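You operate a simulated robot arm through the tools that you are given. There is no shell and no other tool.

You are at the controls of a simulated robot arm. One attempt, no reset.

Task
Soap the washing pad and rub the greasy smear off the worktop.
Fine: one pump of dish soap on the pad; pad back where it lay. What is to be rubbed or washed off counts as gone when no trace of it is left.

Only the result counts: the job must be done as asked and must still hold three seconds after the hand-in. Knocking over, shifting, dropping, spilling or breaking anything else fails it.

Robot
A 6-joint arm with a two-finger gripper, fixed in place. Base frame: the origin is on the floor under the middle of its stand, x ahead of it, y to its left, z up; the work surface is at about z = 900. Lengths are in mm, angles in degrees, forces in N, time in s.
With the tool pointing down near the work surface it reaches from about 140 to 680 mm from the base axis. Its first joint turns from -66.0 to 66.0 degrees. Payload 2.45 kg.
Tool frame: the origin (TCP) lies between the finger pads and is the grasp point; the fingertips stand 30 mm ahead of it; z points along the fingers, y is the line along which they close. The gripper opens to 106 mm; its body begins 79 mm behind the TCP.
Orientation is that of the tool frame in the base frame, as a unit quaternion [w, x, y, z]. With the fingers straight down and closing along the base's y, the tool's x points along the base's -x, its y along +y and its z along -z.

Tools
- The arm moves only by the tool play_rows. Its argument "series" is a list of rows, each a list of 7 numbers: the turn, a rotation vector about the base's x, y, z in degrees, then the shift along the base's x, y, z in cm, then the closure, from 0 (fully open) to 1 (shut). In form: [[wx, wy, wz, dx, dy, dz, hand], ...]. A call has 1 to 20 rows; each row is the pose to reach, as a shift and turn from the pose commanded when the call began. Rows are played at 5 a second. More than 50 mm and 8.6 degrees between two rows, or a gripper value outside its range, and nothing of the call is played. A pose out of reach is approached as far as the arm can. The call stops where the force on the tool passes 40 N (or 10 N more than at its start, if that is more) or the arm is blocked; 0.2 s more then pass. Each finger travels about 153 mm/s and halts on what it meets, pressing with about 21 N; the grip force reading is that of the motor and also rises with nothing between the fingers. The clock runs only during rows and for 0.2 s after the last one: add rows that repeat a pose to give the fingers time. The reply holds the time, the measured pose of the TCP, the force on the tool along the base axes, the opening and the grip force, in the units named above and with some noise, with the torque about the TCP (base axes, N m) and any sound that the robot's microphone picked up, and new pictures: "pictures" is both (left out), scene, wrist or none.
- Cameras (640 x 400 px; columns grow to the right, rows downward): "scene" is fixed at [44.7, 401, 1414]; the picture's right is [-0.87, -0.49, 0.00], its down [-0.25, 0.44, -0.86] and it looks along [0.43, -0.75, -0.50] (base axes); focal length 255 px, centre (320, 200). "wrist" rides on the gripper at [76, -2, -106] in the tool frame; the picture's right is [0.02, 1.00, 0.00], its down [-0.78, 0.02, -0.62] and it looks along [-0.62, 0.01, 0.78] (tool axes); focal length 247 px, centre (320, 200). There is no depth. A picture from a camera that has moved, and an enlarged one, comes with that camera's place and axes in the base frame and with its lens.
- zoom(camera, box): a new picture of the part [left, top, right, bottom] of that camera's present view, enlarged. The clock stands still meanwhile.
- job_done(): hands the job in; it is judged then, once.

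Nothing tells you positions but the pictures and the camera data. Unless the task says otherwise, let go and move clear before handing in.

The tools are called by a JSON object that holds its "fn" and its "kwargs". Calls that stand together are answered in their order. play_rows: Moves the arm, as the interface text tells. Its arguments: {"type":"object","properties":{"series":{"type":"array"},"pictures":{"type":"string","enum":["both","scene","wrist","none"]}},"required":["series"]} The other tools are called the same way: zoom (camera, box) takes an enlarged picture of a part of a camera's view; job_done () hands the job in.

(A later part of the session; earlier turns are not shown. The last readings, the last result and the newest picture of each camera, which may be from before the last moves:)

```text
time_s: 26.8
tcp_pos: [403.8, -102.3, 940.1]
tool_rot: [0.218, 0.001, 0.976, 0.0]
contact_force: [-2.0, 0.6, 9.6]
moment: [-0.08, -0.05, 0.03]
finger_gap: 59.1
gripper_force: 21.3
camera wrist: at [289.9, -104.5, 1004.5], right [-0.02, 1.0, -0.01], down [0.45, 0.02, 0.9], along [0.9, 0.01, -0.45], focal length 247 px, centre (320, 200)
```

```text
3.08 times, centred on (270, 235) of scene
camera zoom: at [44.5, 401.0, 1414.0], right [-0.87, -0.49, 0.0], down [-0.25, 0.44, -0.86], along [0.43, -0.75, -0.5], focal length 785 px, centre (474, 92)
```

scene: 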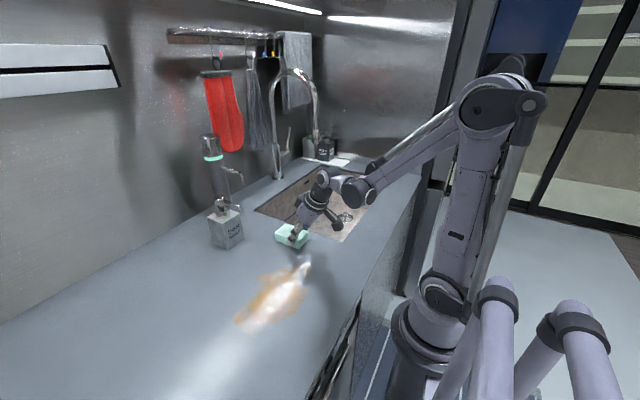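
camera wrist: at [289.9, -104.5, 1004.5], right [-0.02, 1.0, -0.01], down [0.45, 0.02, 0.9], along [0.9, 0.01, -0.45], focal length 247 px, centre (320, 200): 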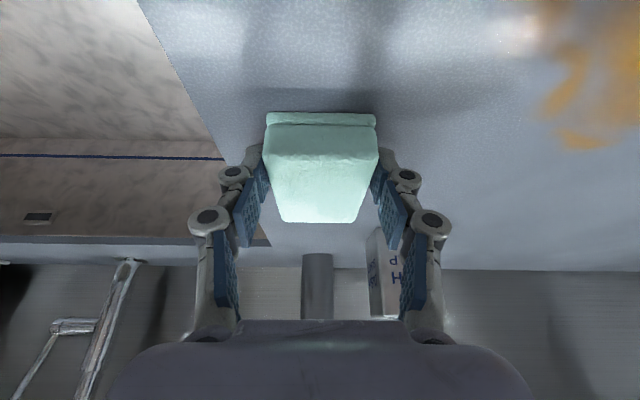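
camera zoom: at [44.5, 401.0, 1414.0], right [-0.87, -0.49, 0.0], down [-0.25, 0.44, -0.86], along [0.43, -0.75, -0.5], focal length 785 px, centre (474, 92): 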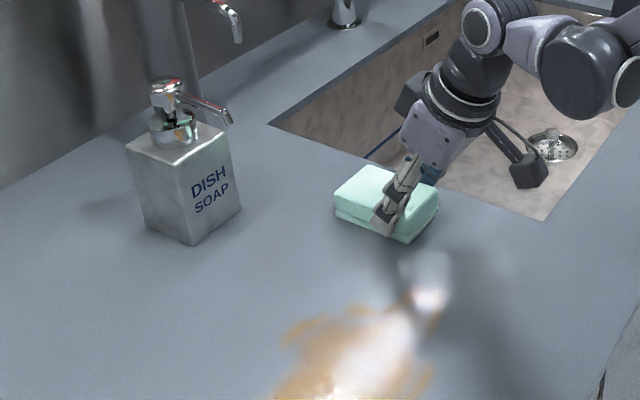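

The pad is set down near (434, -102). I'll let go, back out, and straighten above it to check its centre.

{"fn": "play_rows", "kwargs": {"series": [[0, 0, 0, 0, 0, 0.05, 0.4], [0, 0, 0, 0, 0, 0.05, 0.15], [0, 0, 0, 0, 0, 0.05, 0.15], [0, 0, 0, -1.0, 0, 2.1, 0.15], [0, 0, 0, -2.7, 0, 5.8, 0.15], [0, 0, 0, -3.7, 0, 8, 0.1], [0, 6.25, 0, -3.0, 0, 10, 0.05], [0, 12.5, 0, -1.5, 0, 12, 0], [0, 18.75, 0, 0.5, 0, 13, 0], [0, 25, 0, 3.0, 0, 13, 0], [0, 25, 0, 3.0, 0, 13, 0]]}}

{"fn": "zoom", "kwargs": {"camera": "wrist", "box": [240, 0, 400, 160]}}

```text
time_s: 29.2
tcp_pos: [433.5, -103.4, 1070.4]
tool_rot: [0.0, -0.001, 1.0, 0.0]
contact_force: [0.0, 0.6, 0.0]
moment: [0.01, 0.03, -0.02]
finger_gap: 105.5
gripper_force: 0.0
camera wrist: at [357.6, -105.6, 1177.6], right [-0.02, 1.0, 0.0], down [0.78, 0.02, 0.62], along [0.62, 0.01, -0.78], focal length 247 px, centre (320, 200)
```

scene: 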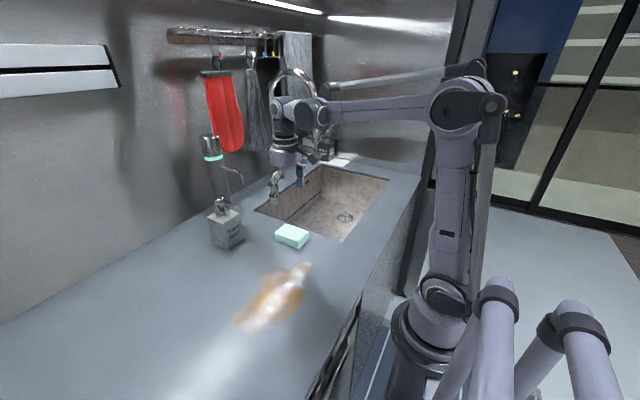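
wrist: 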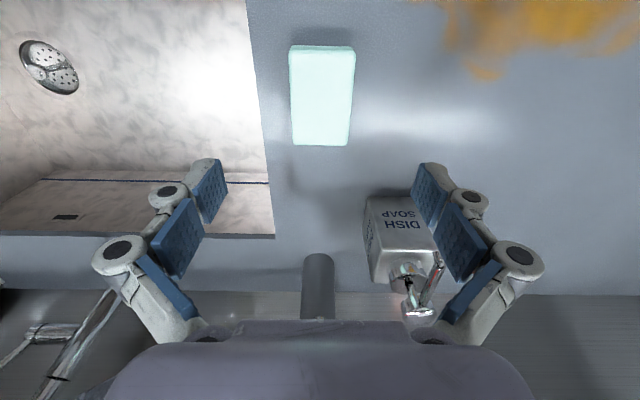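

```text
2.50 times, centred on (320, 80) of wrist
camera zoom: at [357.6, -105.6, 1177.6], right [-0.02, 1.0, 0.0], down [0.78, 0.02, 0.62], along [0.62, 0.01, -0.78], focal length 617 px, centre (320, 500)
```

zoom: 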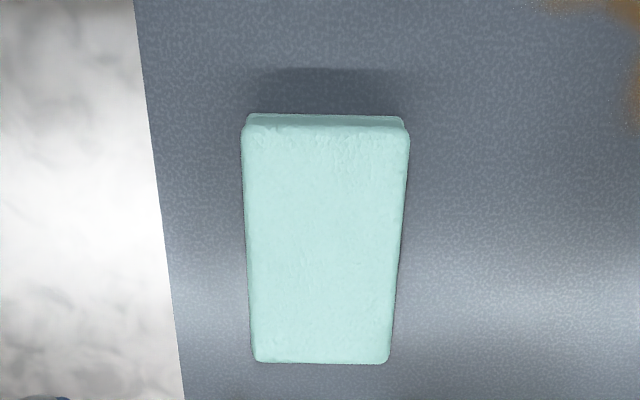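

The pad is centred at (434, -104) and squared up, directly below the gripper. I'm going straight down and gripping it in the middle.

{"fn": "play_rows", "kwargs": {"series": [[0, 0, 0, 0, 0, -4, 0], [0, 0, 0, 0, 0, -8, 0], [0, 0, 0, 0, 0, -11, 0], [0, 0, 0, 0, 0, -12.6, 0], [0, 0, 0, 0, 0, -13.3, 0], [0, 0, 0, 0, 0, -13.3, 0.3], [0, 0, 0, 0, 0, -13.3, 0.45], [0, 0, 0, 0, 0, -13.3, 0.6], [0, 0, 0, 0, 0, -13.3, 0.6], [0, 0, 0, 0, 0, -13.3, 0.6]]}}

{"fn": "zoom", "kwargs": {"camera": "scene", "box": [190, 170, 350, 350]}}

```text
time_s: 31.4
tcp_pos: [434.2, -103.2, 937.5]
tool_rot: [0.0, 0.0, 1.0, 0.0]
contact_force: [0.6, 1.1, -0.1]
moment: [0.02, -0.03, 0.03]
finger_gap: 59.0
gripper_force: 21.1
camera wrist: at [357.6, -105.3, 1044.3], right [-0.02, 1.0, 0.0], down [0.78, 0.02, 0.62], along [0.62, 0.01, -0.78], focal length 247 px, centre (320, 200)
```

scene: 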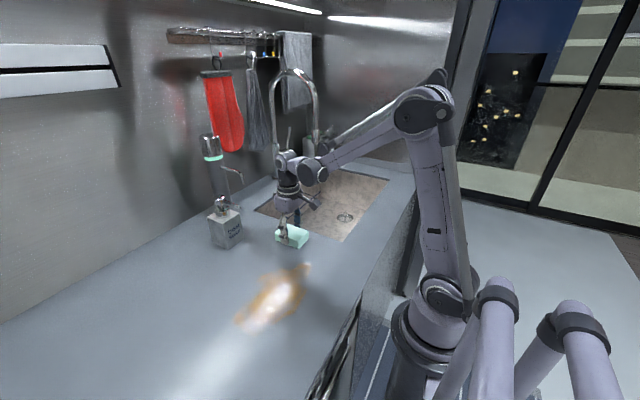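
wrist: 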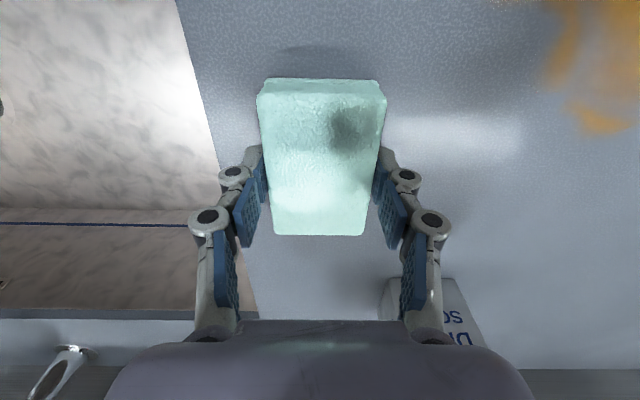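

```text
2.22 times, centred on (270, 260) of scene
camera zoom: at [44.7, 401.0, 1414.0], right [-0.87, -0.49, 0.0], down [-0.25, 0.44, -0.86], along [0.43, -0.75, -0.5], focal length 567 px, centre (431, 67)
```

zoom: 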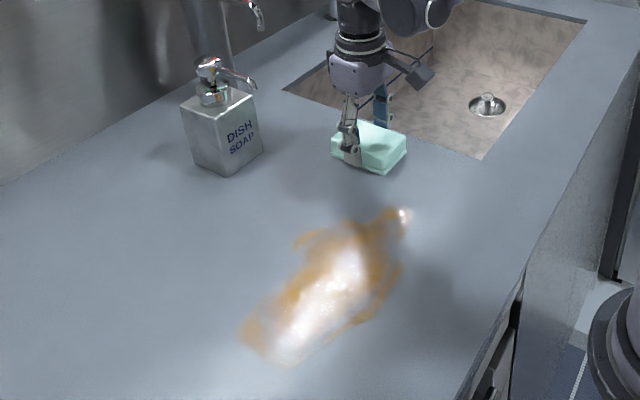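

The pad is gripped centrally at 59.0 mm. I'll carry it to the start of the first rubbing lane, on the -y side of the smear, and press it down lightly.

{"fn": "play_rows", "kwargs": {"series": [[0, 0, 0, 0, 0, 2, 0.6], [0, 0, 0, -3, 1, 2, 0.6], [0, 0, 0, -7, 2, 2, 0.6], [0, 0, 0, -11, 3.4, 2, 0.6], [0, 0, 0, -12.2, 3.8, 2, 0.6], [0, 0, 0, -12.2, 3.8, 0.6, 0.6], [0, 0, 0, -12.2, 3.8, 0.1, 0.6], [0, 0, 0, -12.2, 3.8, 0.0, 0.6], [0, 0, 0, -12.2, 3.8, -0.05, 0.6], [0, 0, 0, -12.2, 3.8, -0.05, 0.6]]}}

```text
time_s: 33.6
tcp_pos: [312.7, -65.1, 936.6]
tool_rot: [0.001, -0.001, 1.0, 0.0]
contact_force: [1.2, -2.7, 18.7]
moment: [-0.01, -0.02, 0.04]
finger_gap: 59.1
gripper_force: 21.1
camera wrist: at [235.8, -67.1, 1043.9], right [-0.02, 1.0, 0.0], down [0.78, 0.02, 0.62], along [0.62, 0.01, -0.78], focal length 247 px, centre (320, 200)
```

scene: 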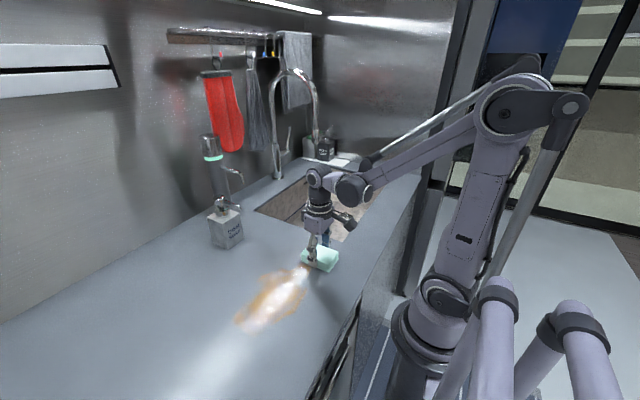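
wrist: 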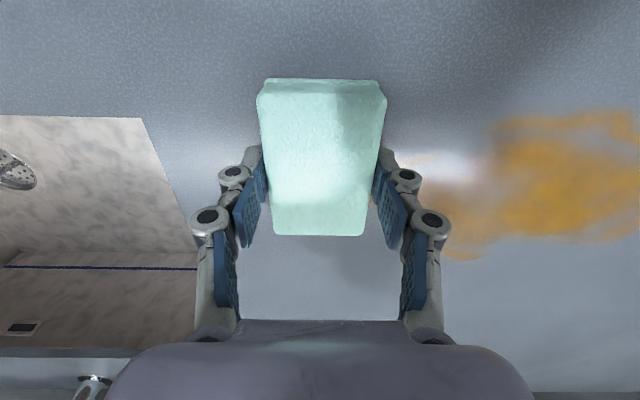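

The pad presses on the worktop with about 19 N. Now the first stroke across the smear toward +y, and back.

{"fn": "play_rows", "kwargs": {"series": [[0, 0, 0, 0, 2, 0, 0.6], [0, 0, 0, 0, 5, 0, 0.6], [0, 0, 0, 0, 8, 0, 0.6], [0, 0, 0, 0, 11, 0, 0.6], [0, 0, 0, 0, 14, 0, 0.6], [0, 0, 0, 0, 17, 0, 0.6], [0, 0, 0, 0, 20, 0, 0.6], [0, 0, 0, 0, 23, 0, 0.6], [0, 0, 0, 0, 26, 0, 0.6], [0, 0, 0, 0, 27.5, 0, 0.6], [0, 0, 0, 0, 27.5, 0, 0.6]]}}

```text
time_s: 36.0
tcp_pos: [312.0, 211.7, 936.9]
tool_rot: [0.0, 0.0, 1.0, 0.001]
contact_force: [-1.3, 0.6, 1.1]
moment: [-0.04, 0.0, -0.02]
finger_gap: 59.0
gripper_force: 21.2
camera wrist: at [235.6, 209.2, 1043.1], right [-0.02, 1.0, 0.0], down [0.78, 0.02, 0.62], along [0.62, 0.02, -0.78], focal length 247 px, centre (320, 200)
```

scene: 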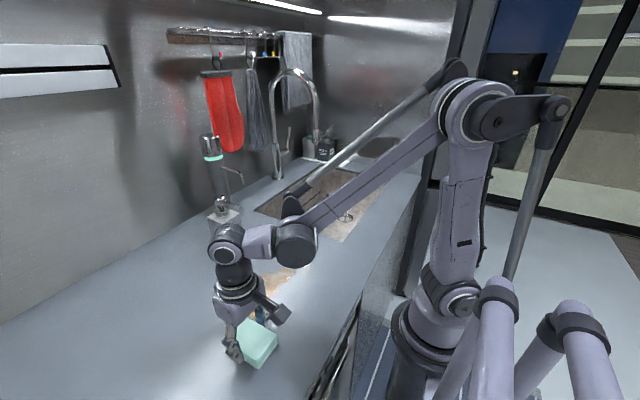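
wrist: 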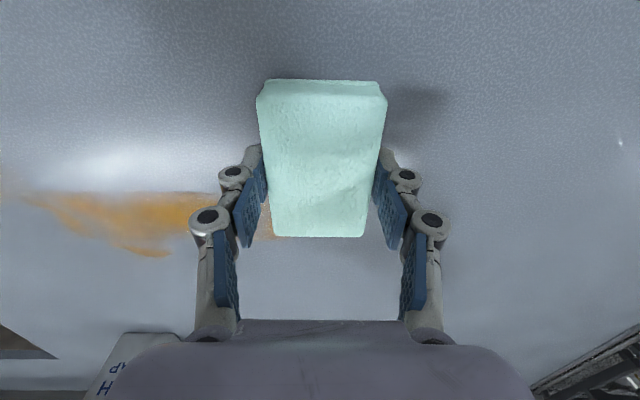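

The first lane came clean in one stroke. I'll shift 72 mm to +x for the second lane and stroke back with slightly more pressure.

{"fn": "play_rows", "kwargs": {"series": [[0, 0, 0, 3, 0, 0, 0.6], [0, 0, 0, 6, 0, -0.03, 0.6], [0, 0, 0, 7.2, 0, -0.06, 0.6], [0, 0, 0, 7.2, -2, -0.06, 0.6], [0, 0, 0, 7.2, -5, -0.06, 0.6], [0, 0, 0, 7.2, -8, -0.06, 0.6], [0, 0, 0, 7.2, -11, -0.06, 0.6], [0, 0, 0, 7.2, -14, -0.06, 0.6], [0, 0, 0, 7.2, -17, -0.06, 0.6], [0, 0, 0, 7.2, -20, -0.06, 0.6], [0, 0, 0, 7.2, -23, -0.06, 0.6], [0, 0, 0, 7.2, -26, -0.06, 0.6], [0, 0, 0, 7.2, -28, -0.06, 0.6], [0, 0, 0, 7.2, -28, -0.06, 0.6]]}}

{"fn": "zoom", "kwargs": {"camera": "scene", "box": [200, 210, 360, 350]}}

```text
time_s: 39.0
tcp_pos: [384.8, -70.3, 935.3]
tool_rot: [0.001, 0.0, 1.0, 0.0]
contact_force: [-0.3, 1.8, 3.7]
moment: [0.18, -0.08, 0.03]
finger_gap: 58.8
gripper_force: 20.9
camera wrist: at [308.1, -72.7, 1042.2], right [-0.02, 1.0, 0.0], down [0.78, 0.02, 0.62], along [0.62, 0.01, -0.78], focal length 247 px, centre (320, 200)
```

scene: 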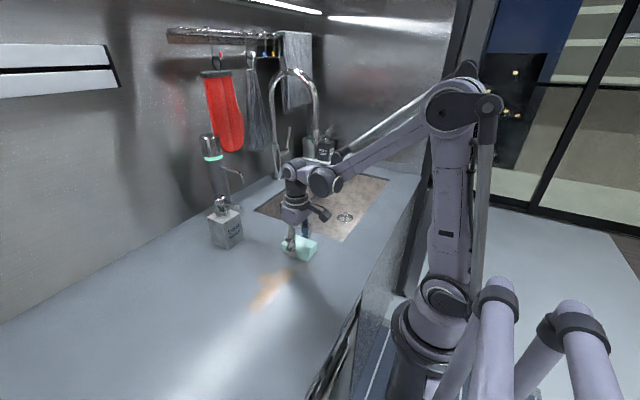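
wrist: 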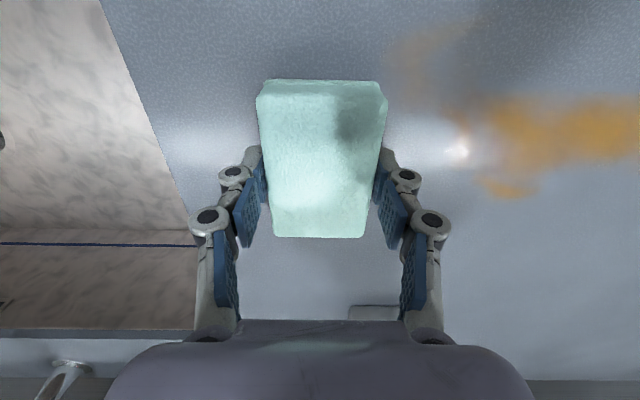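

```text
2.86 times, centred on (280, 280) of scene
camera zoom: at [44.7, 401.0, 1414.0], right [-0.87, -0.49, 0.0], down [-0.25, 0.44, -0.86], along [0.43, -0.75, -0.5], focal length 729 px, centre (434, -29)
```

zoom: 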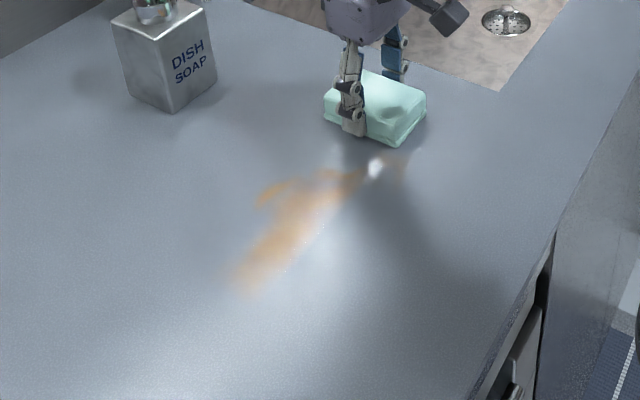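

Lane 1 is nearly clean, but lane 2 had too little pressure and still shows orange. I'll press a bit harder here and check the force.

{"fn": "play_rows", "kwargs": {"series": [[0, 0, 0, 0, 0, -0.04, 0.6], [0, 0, 0, 0, 0, -0.08, 0.6], [0, 0, 0, 0, 0, -0.08, 0.6]], "pictures": "none"}}

```text
time_s: 39.8
tcp_pos: [383.8, -69.9, 935.3]
tool_rot: [0.0, 0.0, 1.0, 0.0]
contact_force: [0.6, -3.6, 15.1]
moment: [0.07, -0.02, 0.01]
finger_gap: 58.7
gripper_force: 21.8
```

The pressure is now 15 N. I'll stroke along lane 2 toward +y, feeding down slightly to keep contact.

{"fn": "play_rows", "kwargs": {"series": [[0, 0, 0, 0, 1.5, 0, 0.6], [0, 0, 0, 0, 3.5, -0.01, 0.6], [0, 0, 0, 0, 5.5, -0.01, 0.6], [0, 0, 0, 0, 7.5, -0.02, 0.6], [0, 0, 0, 0, 9.5, -0.02, 0.6], [0, 0, 0, 0, 11.5, -0.03, 0.6], [0, 0, 0, 0, 13.5, -0.03, 0.6]]}}

```text
time_s: 41.4
tcp_pos: [384.0, 65.6, 935.1]
tool_rot: [0.001, -0.001, 1.0, 0.001]
contact_force: [1.0, -0.3, -0.6]
moment: [-0.02, -0.04, 0.04]
finger_gap: 58.7
gripper_force: 20.8
camera wrist: at [307.1, 62.8, 1042.6], right [-0.02, 1.0, 0.0], down [0.78, 0.02, 0.62], along [0.62, 0.01, -0.78], focal length 247 px, centre (320, 200)
```

scene: 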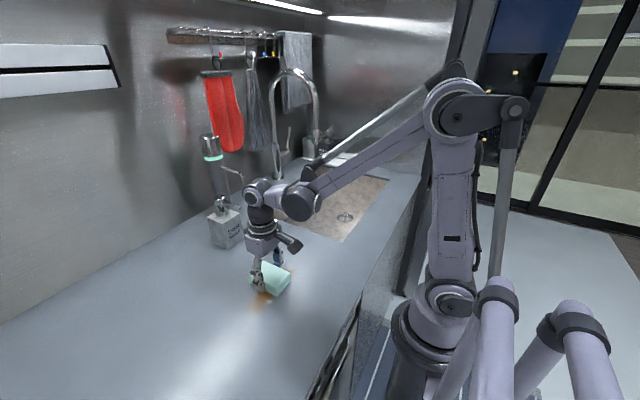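
wrist: 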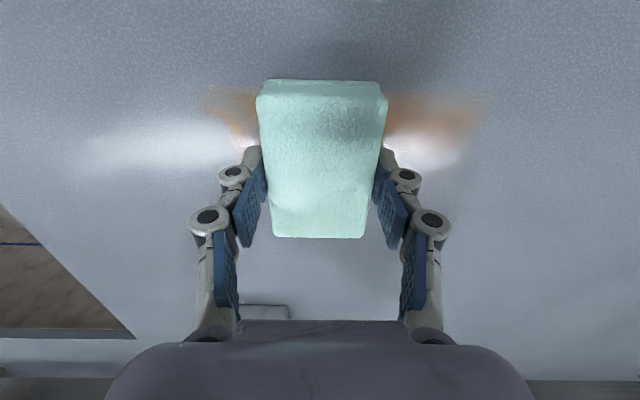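

The pressure fades as I rub because the pad creeps up in the fingers. I'll regrasp it in place 4 mm higher up the fingers, press again, and read the force.

{"fn": "play_rows", "kwargs": {"series": [[0, 0, 0, 0, 0, 0, 0.35], [0, 0, 0, 0, 0, 0, 0.3], [0, 0, 0, 0, 0, 0.2, 0.3], [0, 0, 0, 0, 0, 0.4, 0.3], [0, 0, 0, 0, 0, 0.4, 0.45], [0, 0, 0, 0, 0, 0.4, 0.6], [0, 0, 0, 0, 0, 0.4, 0.6], [0, 0, 0, 0, 0, 0.36, 0.6], [0, 0, 0, 0, 0, 0.32, 0.6], [0, 0, 0, 0, 0, 0.32, 0.6]], "pictures": "none"}}

```text
time_s: 43.6
tcp_pos: [383.9, 64.8, 939.8]
tool_rot: [0.0, 0.001, 1.0, 0.0]
contact_force: [-0.7, -1.6, 24.7]
moment: [-0.03, 0.03, -0.03]
finger_gap: 59.2
gripper_force: 21.3
```

The force is 24.7 N. I'll do a short stroke toward +y with a small downward feed, then check the force and the result.

{"fn": "play_rows", "kwargs": {"series": [[0, 0, 0, 0, 2, 0, 0.6], [0, 0, 0, 0, 4, 0, 0.6], [0, 0, 0, 0, 6, -0.01, 0.6], [0, 0, 0, 0, 8, -0.02, 0.6], [0, 0, 0, 0, 10, -0.03, 0.6], [0, 0, 0, 0, 12, -0.04, 0.6], [0, 0, 0, 0, 14, -0.05, 0.6]]}}

```text
time_s: 45.2
tcp_pos: [384.8, 203.9, 935.8]
tool_rot: [0.0, -0.001, 1.0, 0.0]
contact_force: [-0.9, -11.6, 25.1]
moment: [-0.48, 0.01, 0.07]
finger_gap: 59.1
gripper_force: 20.7
camera wrist: at [308.2, 202.4, 1044.2], right [-0.02, 1.0, 0.0], down [0.78, 0.02, 0.62], along [0.62, 0.01, -0.78], focal length 247 px, centre (320, 200)
```

scene: 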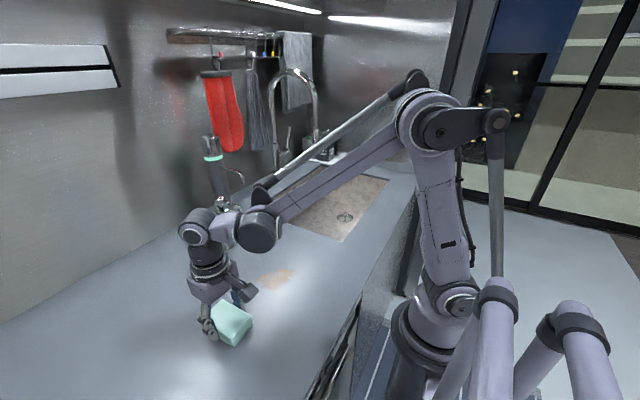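
wrist: 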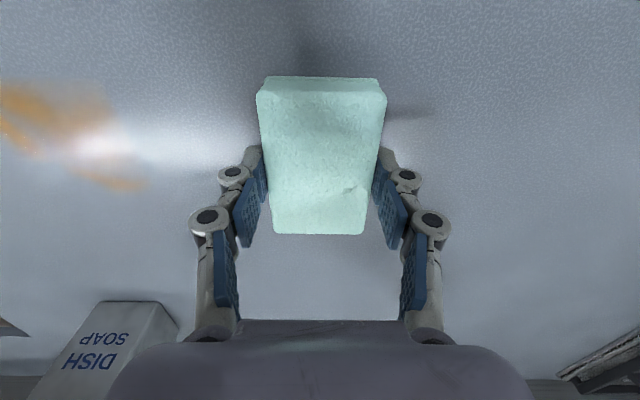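

Contact held at 25 N, and this stretch came fully clean. I'll stroke back toward -y over what's left of lane 2, feeding down gently.

{"fn": "play_rows", "kwargs": {"series": [[0, 0, 0, 0, -2, 0, 0.6], [0, 0, 0, 0, -4, 0, 0.6], [0, 0, 0, 0, -6, -0.01, 0.6], [0, 0, 0, 0, -8, -0.02, 0.6], [0, 0, 0, 0, -10, -0.03, 0.6], [0, 0, 0, 0, -12, -0.04, 0.6], [0, 0, 0, 0, -14, -0.05, 0.6]]}}

```text
time_s: 46.8
tcp_pos: [384.4, 65.1, 937.0]
tool_rot: [0.0, 0.0, 1.0, 0.0]
contact_force: [0.3, 2.2, 4.4]
moment: [0.24, -0.05, -0.04]
finger_gap: 58.9
gripper_force: 21.6
camera wrist: at [307.9, 63.7, 1043.8], right [-0.02, 1.0, 0.0], down [0.78, 0.02, 0.62], along [0.62, 0.01, -0.78], focal length 247 px, centre (320, 200)
```

scene: 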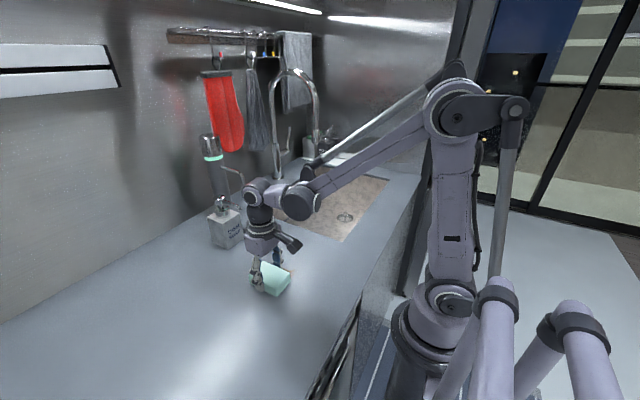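
wrist: 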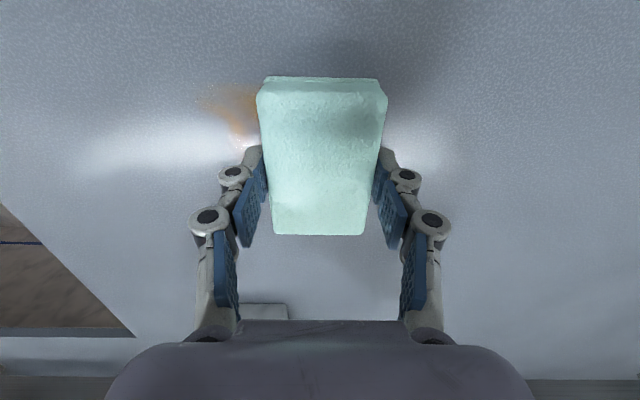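

The force dropped to 4 N here, so I'll push down a little more and continue the stroke over the rest of the lane.

{"fn": "play_rows", "kwargs": {"series": [[0, 0, 0, 0, 0, -0.05, 0.6], [0, 0, 0, 0, -0.5, -0.08, 0.6], [0, 0, 0, 0, -2, -0.08, 0.6], [0, 0, 0, 0, -4, -0.09, 0.6], [0, 0, 0, 0, -6, -0.1, 0.6], [0, 0, 0, 0, -8, -0.11, 0.6], [0, 0, 0, 0, -10, -0.12, 0.6], [0, 0, 0, 0, -12, -0.13, 0.6]]}}

{"fn": "zoom", "kwargs": {"camera": "scene", "box": [200, 210, 360, 350]}}

```text
time_s: 48.6
tcp_pos: [383.8, -55.9, 934.6]
tool_rot: [0.0, 0.0, 1.0, 0.0]
contact_force: [0.6, -0.2, 0.5]
moment: [0.06, -0.03, 0.01]
finger_gap: 58.8
gripper_force: 21.2
camera wrist: at [307.6, -58.2, 1042.5], right [-0.02, 1.0, 0.0], down [0.78, 0.02, 0.62], along [0.62, 0.01, -0.78], focal length 247 px, centre (320, 200)
```

scene: 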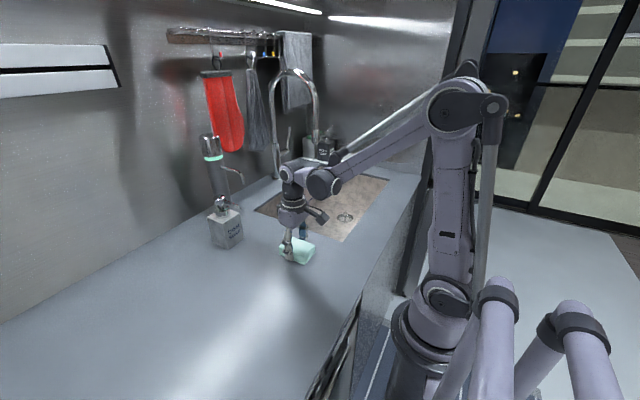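
wrist: 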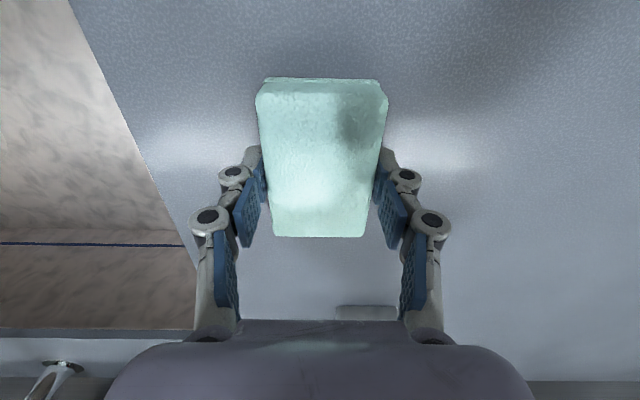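

```text
2.86 times, centred on (280, 280) of scene
camera zoom: at [44.7, 401.0, 1414.0], right [-0.87, -0.5, 0.0], down [-0.25, 0.44, -0.86], along [0.43, -0.75, -0.5], focal length 729 px, centre (434, -29)
```

zoom: 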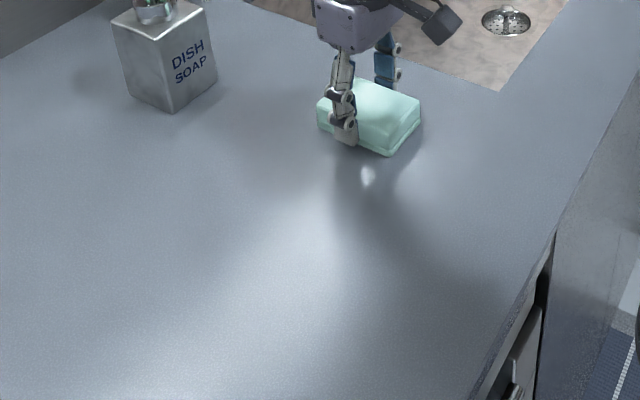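

The smear looks gone from both cameras. For safety I'll regrasp and make another firm pass over lane 1 and the overlap, where I saw faint traces earlier.

{"fn": "play_rows", "kwargs": {"series": [[0, 0, 0, 0, 0, 0, 0.35], [0, 0, 0, 0, 0, 0, 0.3], [0, 0, 0, 0, 0, 0.2, 0.3], [0, 0, 0, 0, 0, 0.4, 0.3], [0, 0, 0, 0, 0, 0.4, 0.45], [0, 0, 0, 0, 0, 0.4, 0.6], [0, 0, 0, 0, 0, 0.4, 0.6], [0, 0, 0, 0, 0, 1.4, 0.6], [0, 0, 0, -3, -0.5, 1.4, 0.6], [0, 0, 0, -6, -1.4, 1.4, 0.6], [0, 0, 0, -6, -1.4, 0.6, 0.6], [0, 0, 0, -6, -1.4, 0.4, 0.6], [0, 0, 0, -6, -1.4, 0.34, 0.6], [0, 0, 0, -6, -1.4, 0.34, 0.6]], "pictures": "none"}}

```text
time_s: 51.6
tcp_pos: [325.0, -69.9, 938.7]
tool_rot: [0.001, 0.0, 1.0, 0.0]
contact_force: [0.0, -1.8, 23.7]
moment: [-0.01, 0.03, -0.03]
finger_gap: 59.4
gripper_force: 20.5
```

The force is 23.7 N at x = 325. I'll make a full pass toward +y, feeding down.

{"fn": "play_rows", "kwargs": {"series": [[0, 0, 0, 0, 2, 0, 0.6], [0, 0, 0, 0, 4, 0, 0.6], [0, 0, 0, 0, 6, -0.01, 0.6], [0, 0, 0, 0, 8, -0.02, 0.6], [0, 0, 0, 0, 10, -0.03, 0.6], [0, 0, 0, 0, 12, -0.04, 0.6], [0, 0, 0, 0, 14, -0.05, 0.6], [0, 0, 0, 0, 16, -0.06, 0.6], [0, 0, 0, 0, 18, -0.07, 0.6], [0, 0, 0, 0, 20, -0.08, 0.6], [0, 0, 0, 0, 22, -0.09, 0.6], [0, 0, 0, 0, 24, -0.1, 0.6], [0, 0, 0, 0, 26, -0.11, 0.6], [0, 0, 0, 0, 28, -0.12, 0.6]]}}

{"fn": "zoom", "kwargs": {"camera": "scene", "box": [200, 210, 360, 350]}}

```text
time_s: 54.6
tcp_pos: [323.8, 212.3, 936.7]
tool_rot: [0.001, 0.001, 1.0, 0.001]
contact_force: [-0.1, -6.5, 12.0]
moment: [-0.42, -0.02, 0.03]
finger_gap: 59.2
gripper_force: 21.1
camera wrist: at [247.2, 208.8, 1043.2], right [-0.02, 1.0, 0.0], down [0.78, 0.02, 0.62], along [0.62, 0.02, -0.78], focal length 247 px, centre (320, 200)
```

scene: 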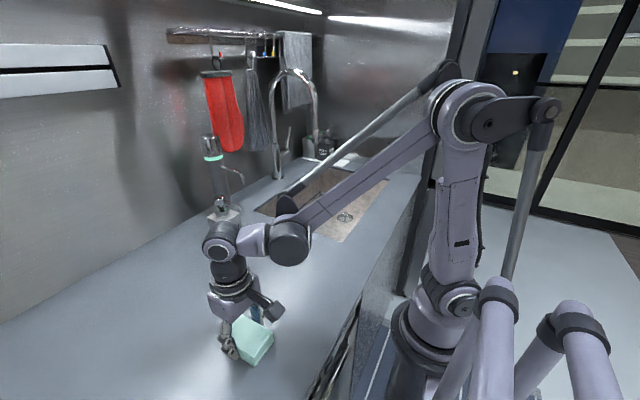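
wrist: 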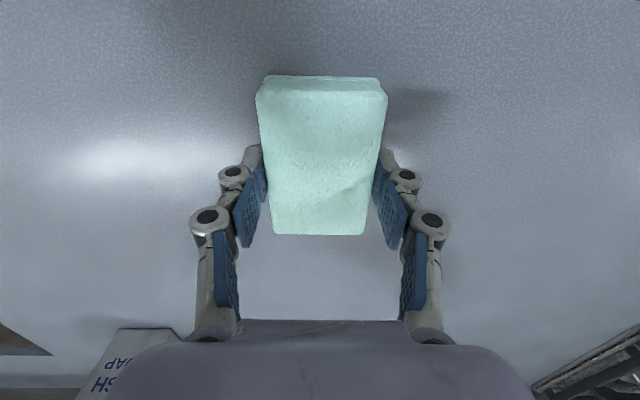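

```text
2.86 times, centred on (280, 280) of scene
camera zoom: at [44.6, 400.8, 1414.1], right [-0.87, -0.49, 0.0], down [-0.25, 0.44, -0.86], along [0.43, -0.75, -0.5], focal length 729 px, centre (434, -29)
```

zoom: 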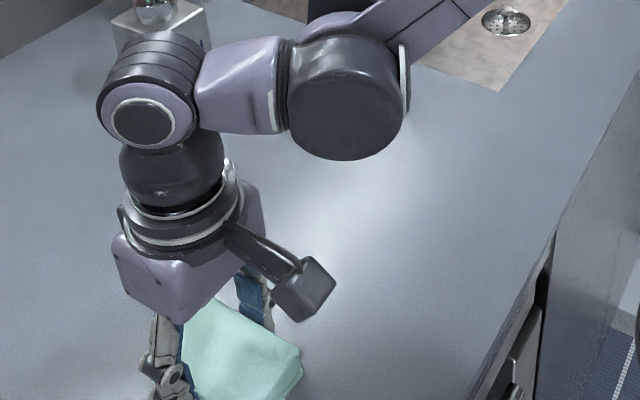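

All clear in both views. I'll make one more pass along the near edge of the smear at x = 300 on the way back.

{"fn": "play_rows", "kwargs": {"series": [[0, 0, 0, 0, 0, 0.8, 0.6], [0, 0, 0, -2.4, 0, 0.8, 0.6], [0, 0, 0, -2.4, 0, 0.1, 0.6], [0, 0, 0, -2.4, 0, -0.02, 0.6], [0, 0, 0, -2.4, -2, -0.04, 0.6], [0, 0, 0, -2.4, -4, -0.05, 0.6], [0, 0, 0, -2.4, -6, -0.06, 0.6], [0, 0, 0, -2.4, -8, -0.07, 0.6], [0, 0, 0, -2.4, -10, -0.08, 0.6], [0, 0, 0, -2.4, -12, -0.09, 0.6], [0, 0, 0, -2.4, -14, -0.1, 0.6], [0, 0, 0, -2.4, -16, -0.11, 0.6], [0, 0, 0, -2.4, -18, -0.12, 0.6], [0, 0, 0, -2.4, -20, -0.13, 0.6], [0, 0, 0, -2.4, -22, -0.14, 0.6], [0, 0, 0, -2.4, -24, -0.15, 0.6], [0, 0, 0, -2.4, -26, -0.16, 0.6], [0, 0, 0, -2.4, -28, -0.17, 0.6]]}}

{"fn": "zoom", "kwargs": {"camera": "scene", "box": [200, 210, 360, 350]}}

```text
time_s: 58.4
tcp_pos: [301.2, -70.2, 936.6]
tool_rot: [0.001, 0.001, 1.0, 0.001]
contact_force: [0.4, 0.3, -0.1]
moment: [-0.01, -0.01, -0.02]
finger_gap: 58.9
gripper_force: 20.6
camera wrist: at [224.4, -72.0, 1043.4], right [-0.02, 1.0, 0.0], down [0.78, 0.02, 0.62], along [0.62, 0.01, -0.78], focal length 247 px, centre (320, 200)
```

scene: 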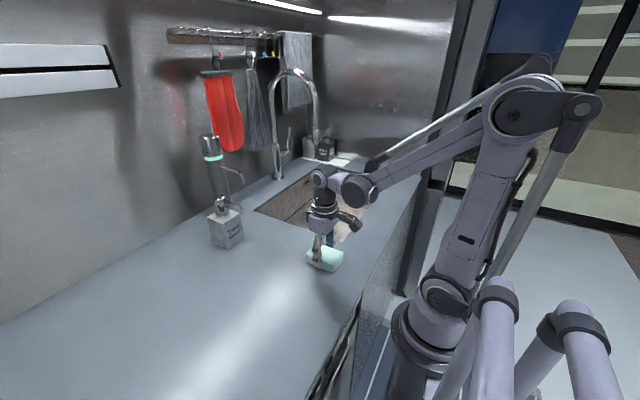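
wrist: 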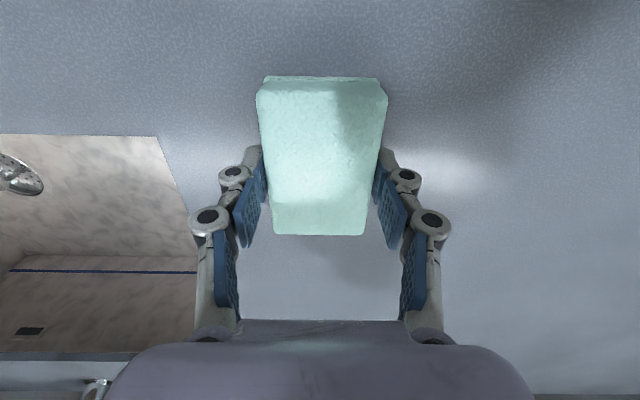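

```text
2.86 times, centred on (280, 280) of scene
camera zoom: at [44.7, 401.0, 1414.0], right [-0.87, -0.5, 0.0], down [-0.25, 0.44, -0.86], along [0.43, -0.75, -0.5], focal length 729 px, centre (434, -29)
```

zoom: 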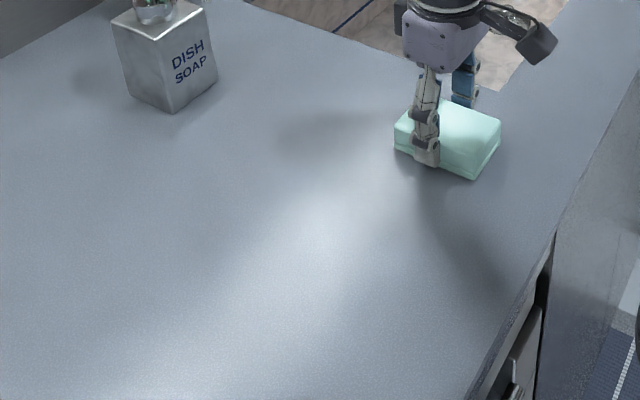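

The surface looks clean. I'll lift the pad and inspect the whole area from the wrist camera at another angle.

{"fn": "play_rows", "kwargs": {"series": [[0, 0, 0, 0, 0, 3, 0.6], [0, 0, 0, -1, 3, 6, 0.6], [0, 0, 0, -2, 6, 9, 0.6], [0, 0, 0, -3, 10, 12, 0.6], [0, 0, 0, -4, 14, 15, 0.6], [0, 0, 0, -4, 14, 18, 0.6], [0, 0, 0, -4, 14, 18, 0.6]]}}

{"fn": "zoom", "kwargs": {"camera": "wrist", "box": [0, 0, 320, 200]}}

{"fn": "zoom", "kwargs": {"camera": "wrist", "box": [320, 0, 640, 200]}}

{"fn": "zoom", "kwargs": {"camera": "scene", "box": [200, 210, 360, 350]}}

```text
refused: row 4 steps farther than a row can; nothing moved
```

```text
2.00 times, centred on (160, 100) of wrist
camera zoom: at [224.4, -72.0, 1043.4], right [-0.02, 1.0, 0.0], down [0.78, 0.02, 0.62], along [0.62, 0.01, -0.78], focal length 494 px, centre (640, 400)
```

zoom: 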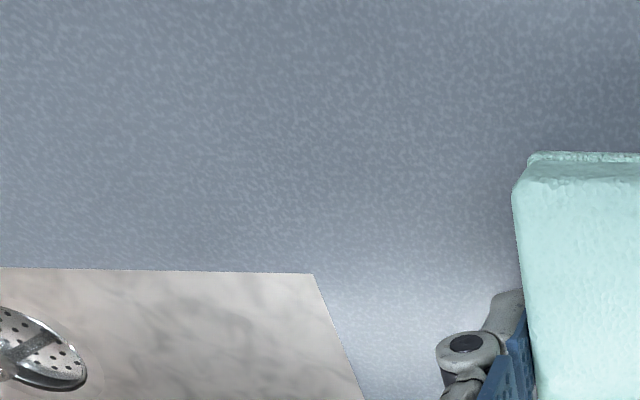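

```text
2.00 times, centred on (480, 100) of wrist
camera zoom: at [224.4, -72.0, 1043.4], right [-0.02, 1.0, 0.0], down [0.78, 0.02, 0.62], along [0.62, 0.01, -0.78], focal length 494 px, centre (0, 400)
```

zoom: 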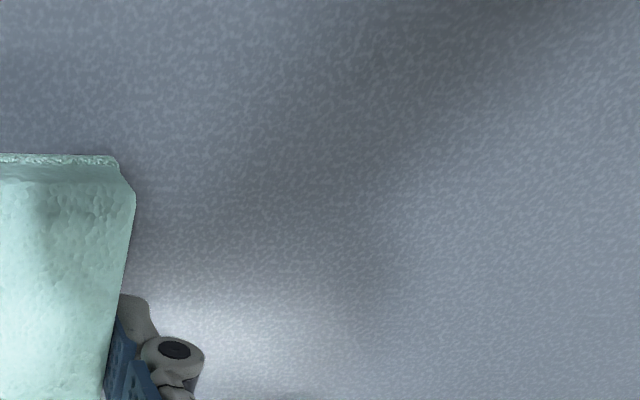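

```text
2.86 times, centred on (280, 280) of scene
camera zoom: at [44.7, 401.0, 1414.0], right [-0.87, -0.5, 0.0], down [-0.25, 0.44, -0.86], along [0.43, -0.75, -0.5], focal length 729 px, centre (434, -29)
```

zoom: 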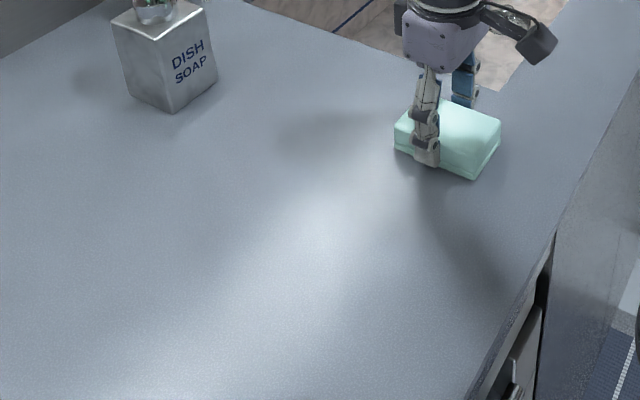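

That call was refused because one step was too long. I'll repeat it with shorter steps.

{"fn": "play_rows", "kwargs": {"series": [[0, 0, 0, 0, 0, 3, 0.6], [0, 0, 0, -0.5, 2.5, 6, 0.6], [0, 0, 0, -1, 5, 9, 0.6], [0, 0, 0, -1.5, 7.5, 12, 0.6], [0, 0, 0, -2, 10, 15, 0.6], [0, 0, 0, -3, 12, 18, 0.6], [0, 0, 0, -4, 14, 18, 0.6], [0, 0, 0, -4, 14, 18, 0.6]]}}

{"fn": "zoom", "kwargs": {"camera": "wrist", "box": [0, 0, 320, 200]}}

{"fn": "zoom", "kwargs": {"camera": "wrist", "box": [320, 0, 640, 200]}}

{"fn": "zoom", "kwargs": {"camera": "scene", "box": [200, 210, 360, 350]}}

```text
time_s: 60.2
tcp_pos: [260.9, 70.4, 1116.5]
tool_rot: [0.0, 0.0, 1.0, 0.001]
contact_force: [-0.2, 1.3, -0.5]
moment: [-0.02, -0.02, 0.0]
finger_gap: 59.0
gripper_force: 21.7
camera wrist: at [183.1, 69.1, 1224.0], right [-0.02, 1.0, 0.0], down [0.78, 0.02, 0.62], along [0.62, 0.01, -0.78], focal length 247 px, centre (320, 200)
```

scene: 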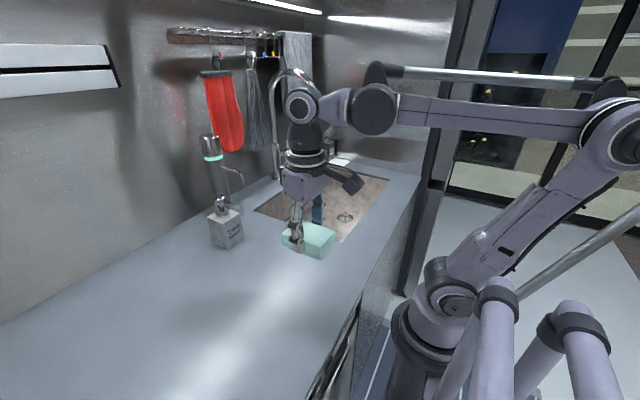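
wrist: 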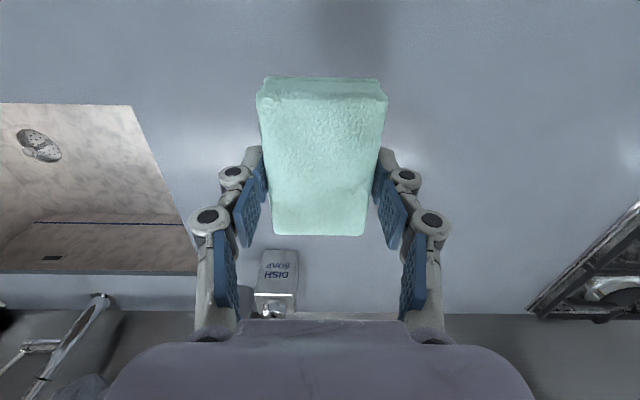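

```text
2.00 times, centred on (160, 100) of wrist
camera zoom: at [183.1, 69.1, 1224.0], right [-0.02, 1.0, 0.0], down [0.78, 0.02, 0.62], along [0.62, 0.01, -0.78], focal length 494 px, centre (640, 400)
```

zoom: 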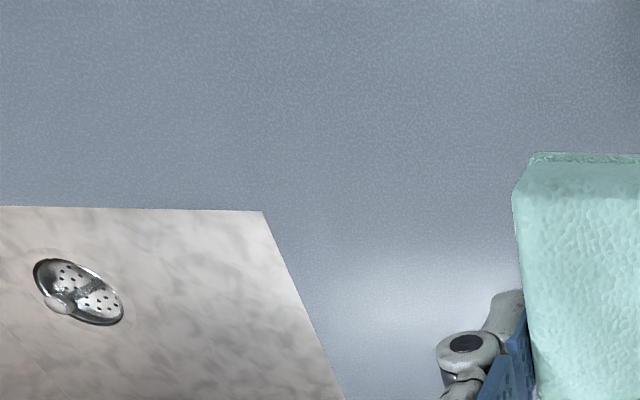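

```text
2.00 times, centred on (480, 100) of wrist
camera zoom: at [183.1, 69.1, 1224.0], right [-0.02, 1.0, 0.0], down [0.78, 0.02, 0.62], along [0.62, 0.01, -0.78], focal length 494 px, centre (0, 400)
```

zoom: 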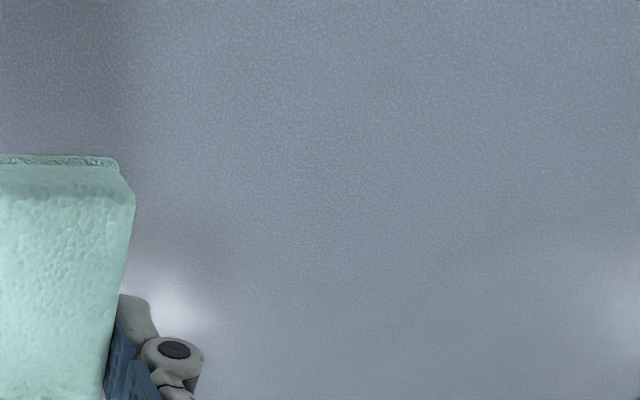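

```text
2.86 times, centred on (280, 280) of scene
camera zoom: at [44.7, 401.0, 1414.0], right [-0.87, -0.5, 0.0], down [-0.25, 0.44, -0.86], along [0.43, -0.75, -0.5], focal length 729 px, centre (434, -29)
```

zoom: 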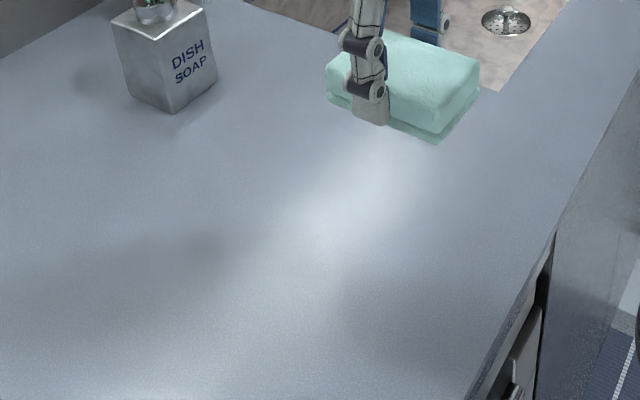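

No trace shows, but highlights could hide something. I'll do one more firm pass over lane 2, first setting the pad down, regrasping, and pressing.

{"fn": "play_rows", "kwargs": {"series": [[0, 0, 0, 3, -3, -2, 0.6], [0, 0, 0, 6, -6, -4, 0.6], [0, 0, 0, 9, -9, -6, 0.6], [0, 0, 0, 11.5, -12, -8, 0.6], [0, 0, 0, 12.7, -14, -11, 0.6], [0, 0, 0, 12.7, -14, -15, 0.6], [0, 0, 0, 12.7, -14, -17.3, 0.6], [0, 0, 0, 12.7, -14, -17.95, 0.6], [0, 0, 0, 12.7, -14, -17.95, 0.35], [0, 0, 0, 12.7, -14, -17.95, 0.3], [0, 0, 0, 12.7, -14, -17.6, 0.3], [0, 0, 0, 12.7, -14, -17.6, 0.45], [0, 0, 0, 12.7, -14, -17.6, 0.6], [0, 0, 0, 12.7, -14, -17.6, 0.6], [0, 0, 0, 12.7, -14, -17.67, 0.6], [0, 0, 0, 12.7, -14, -17.67, 0.6]]}}

```text
time_s: 63.6
tcp_pos: [387.4, -69.6, 939.8]
tool_rot: [0.001, 0.0, 1.0, 0.0]
contact_force: [0.9, 2.5, 23.9]
moment: [0.08, 0.01, -0.02]
finger_gap: 59.0
gripper_force: 20.9
camera wrist: at [310.8, -71.7, 1046.3], right [-0.02, 1.0, 0.0], down [0.78, 0.02, 0.62], along [0.62, 0.01, -0.78], focal length 247 px, centre (320, 200)
```

scene: 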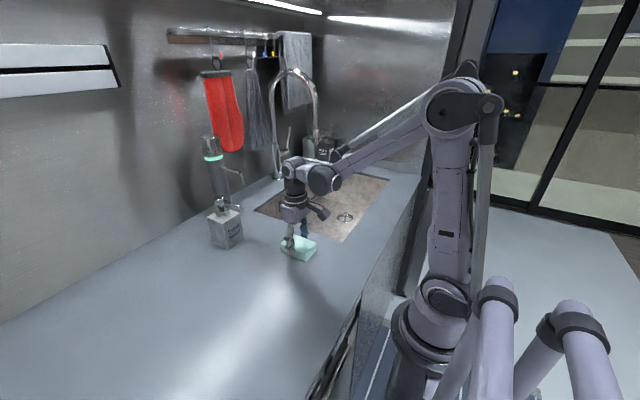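
wrist: 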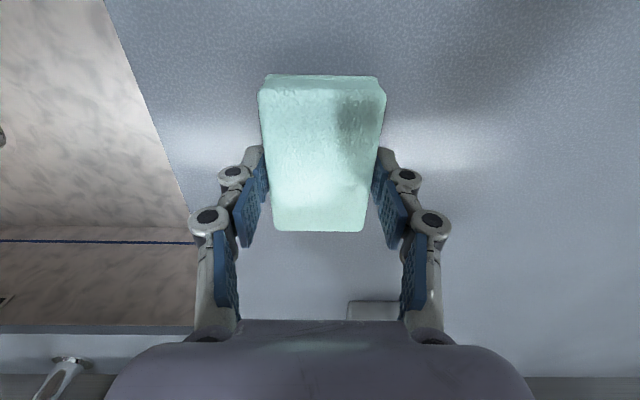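

The force is 24 N. I'll do the full extra pass along lane 2 toward +y, then shift to the overlap lane.

{"fn": "play_rows", "kwargs": {"series": [[0, 0, 0, 0, 2, 0, 0.6], [0, 0, 0, 0, 4, 0, 0.6], [0, 0, 0, 0, 6, -0.01, 0.6], [0, 0, 0, 0, 8, -0.02, 0.6], [0, 0, 0, 0, 10, -0.03, 0.6], [0, 0, 0, 0, 12, -0.04, 0.6], [0, 0, 0, 0, 14, -0.05, 0.6], [0, 0, 0, 0, 16, -0.06, 0.6], [0, 0, 0, 0, 18, -0.07, 0.6], [0, 0, 0, 0, 20, -0.08, 0.6], [0, 0, 0, 0, 22, -0.09, 0.6], [0, 0, 0, 0, 24, -0.1, 0.6], [0, 0, 0, 0, 26, -0.11, 0.6], [0, 0, 0, 0, 28, -0.12, 0.6]]}}

```text
time_s: 66.6
tcp_pos: [387.6, 212.1, 937.7]
tool_rot: [0.001, 0.0, 1.0, 0.0]
contact_force: [-0.8, -2.7, 5.3]
moment: [-0.15, 0.04, 0.01]
finger_gap: 59.1
gripper_force: 20.6
camera wrist: at [312.0, 209.5, 1044.7], right [-0.02, 1.0, 0.0], down [0.78, 0.02, 0.62], along [0.62, 0.01, -0.78], focal length 247 px, centre (320, 200)
```

scene: 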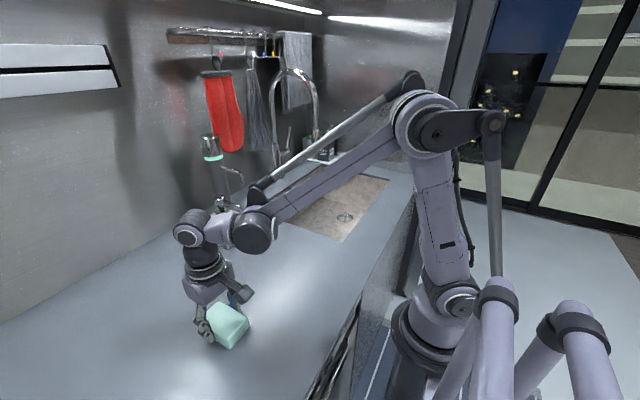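
wrist: 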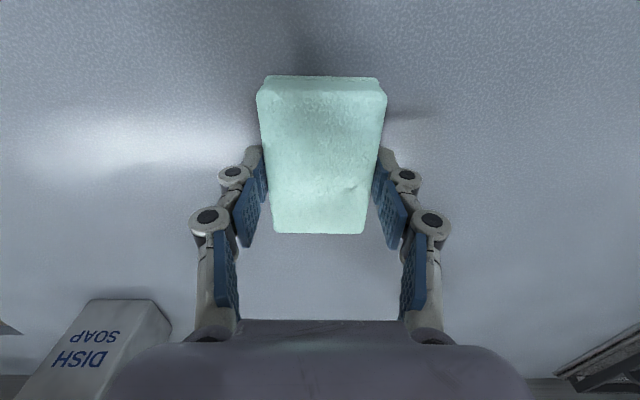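

The smear is gone, with no orange left anywhere. Now I'll lift the pad and carry it back above its original spot, turning it to its original orientation on the way.

{"fn": "play_rows", "kwargs": {"series": [[0, 0, 0, 0, 0, 4, 0.6], [0, 0, 0, 0, 0, 8, 0.6], [0, 0, -7.79, -1.32, -3.55, 10, 0.6], [0, 0, -15.58, -2.65, -7.1, 10, 0.6], [0, 0, -23.38, -3.97, -10.65, 10, 0.6], [0, 0, -31.17, -5.29, -14.2, 10, 0.6], [0, 0, -38.96, -6.62, -17.75, 10, 0.6], [0, 0, -46.75, -7.94, -21.3, 10, 0.6], [0, 0, -54.54, -9.26, -24.84, 10, 0.6], [0, 0, -62.33, -10.59, -28.39, 10, 0.6], [0, 0, -70.13, -11.91, -31.94, 10, 0.6], [0, 0, -77.92, -13.23, -35.49, 10, 0.6], [0, 0, -85.71, -14.56, -39.04, 10, 0.6], [0, 0, -93.5, -15.88, -42.59, 10, 0.6], [0, 0, -93.5, -15.88, -42.59, 10, 0.6]]}}

{"fn": "zoom", "kwargs": {"camera": "scene", "box": [180, 200, 400, 360]}}

```text
time_s: 69.8
tcp_pos: [228.3, -212.6, 1036.7]
tool_rot: [0.002, 0.729, 0.684, 0.0]
contact_force: [0.7, -0.5, -0.7]
moment: [-0.01, 0.0, 0.0]
finger_gap: 59.1
gripper_force: 21.1
camera wrist: at [230.7, -137.7, 1143.9], right [1.0, -0.04, 0.0], down [-0.03, -0.78, 0.62], along [-0.03, -0.62, -0.78], focal length 247 px, centre (320, 200)
```

scene: 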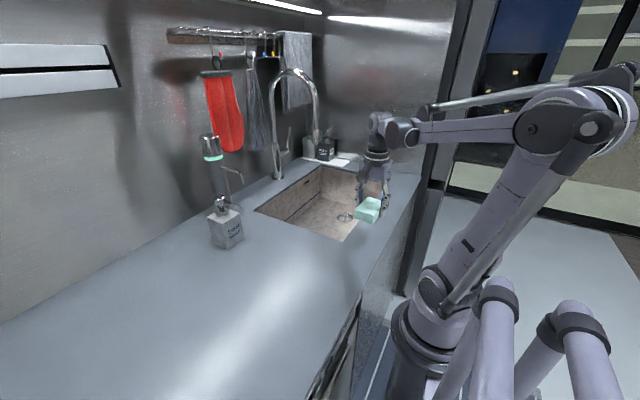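
wrist: 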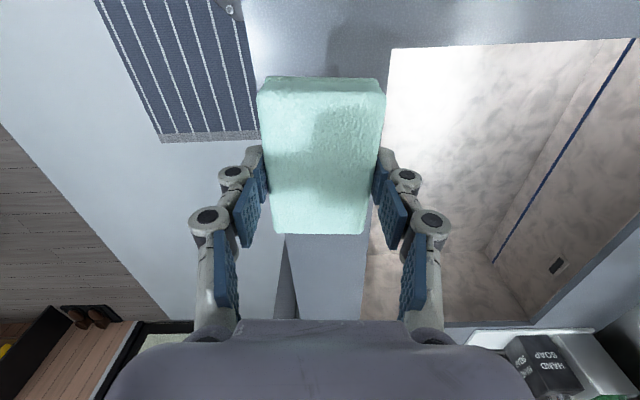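

```text
2.50 times, centred on (290, 280) of scene
camera zoom: at [44.7, 401.0, 1414.0], right [-0.87, -0.49, 0.0], down [-0.25, 0.44, -0.86], along [0.43, -0.75, -0.5], focal length 638 px, centre (395, 0)
```

zoom: 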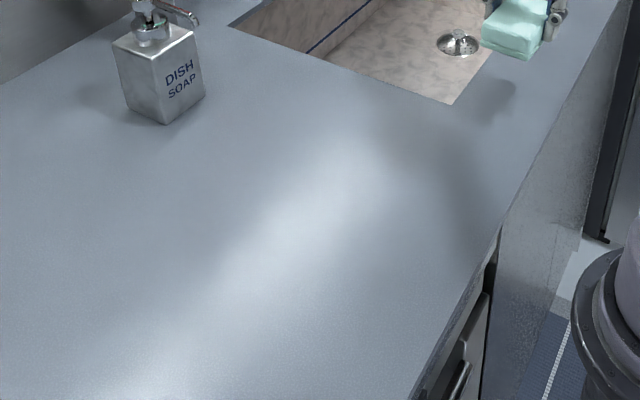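

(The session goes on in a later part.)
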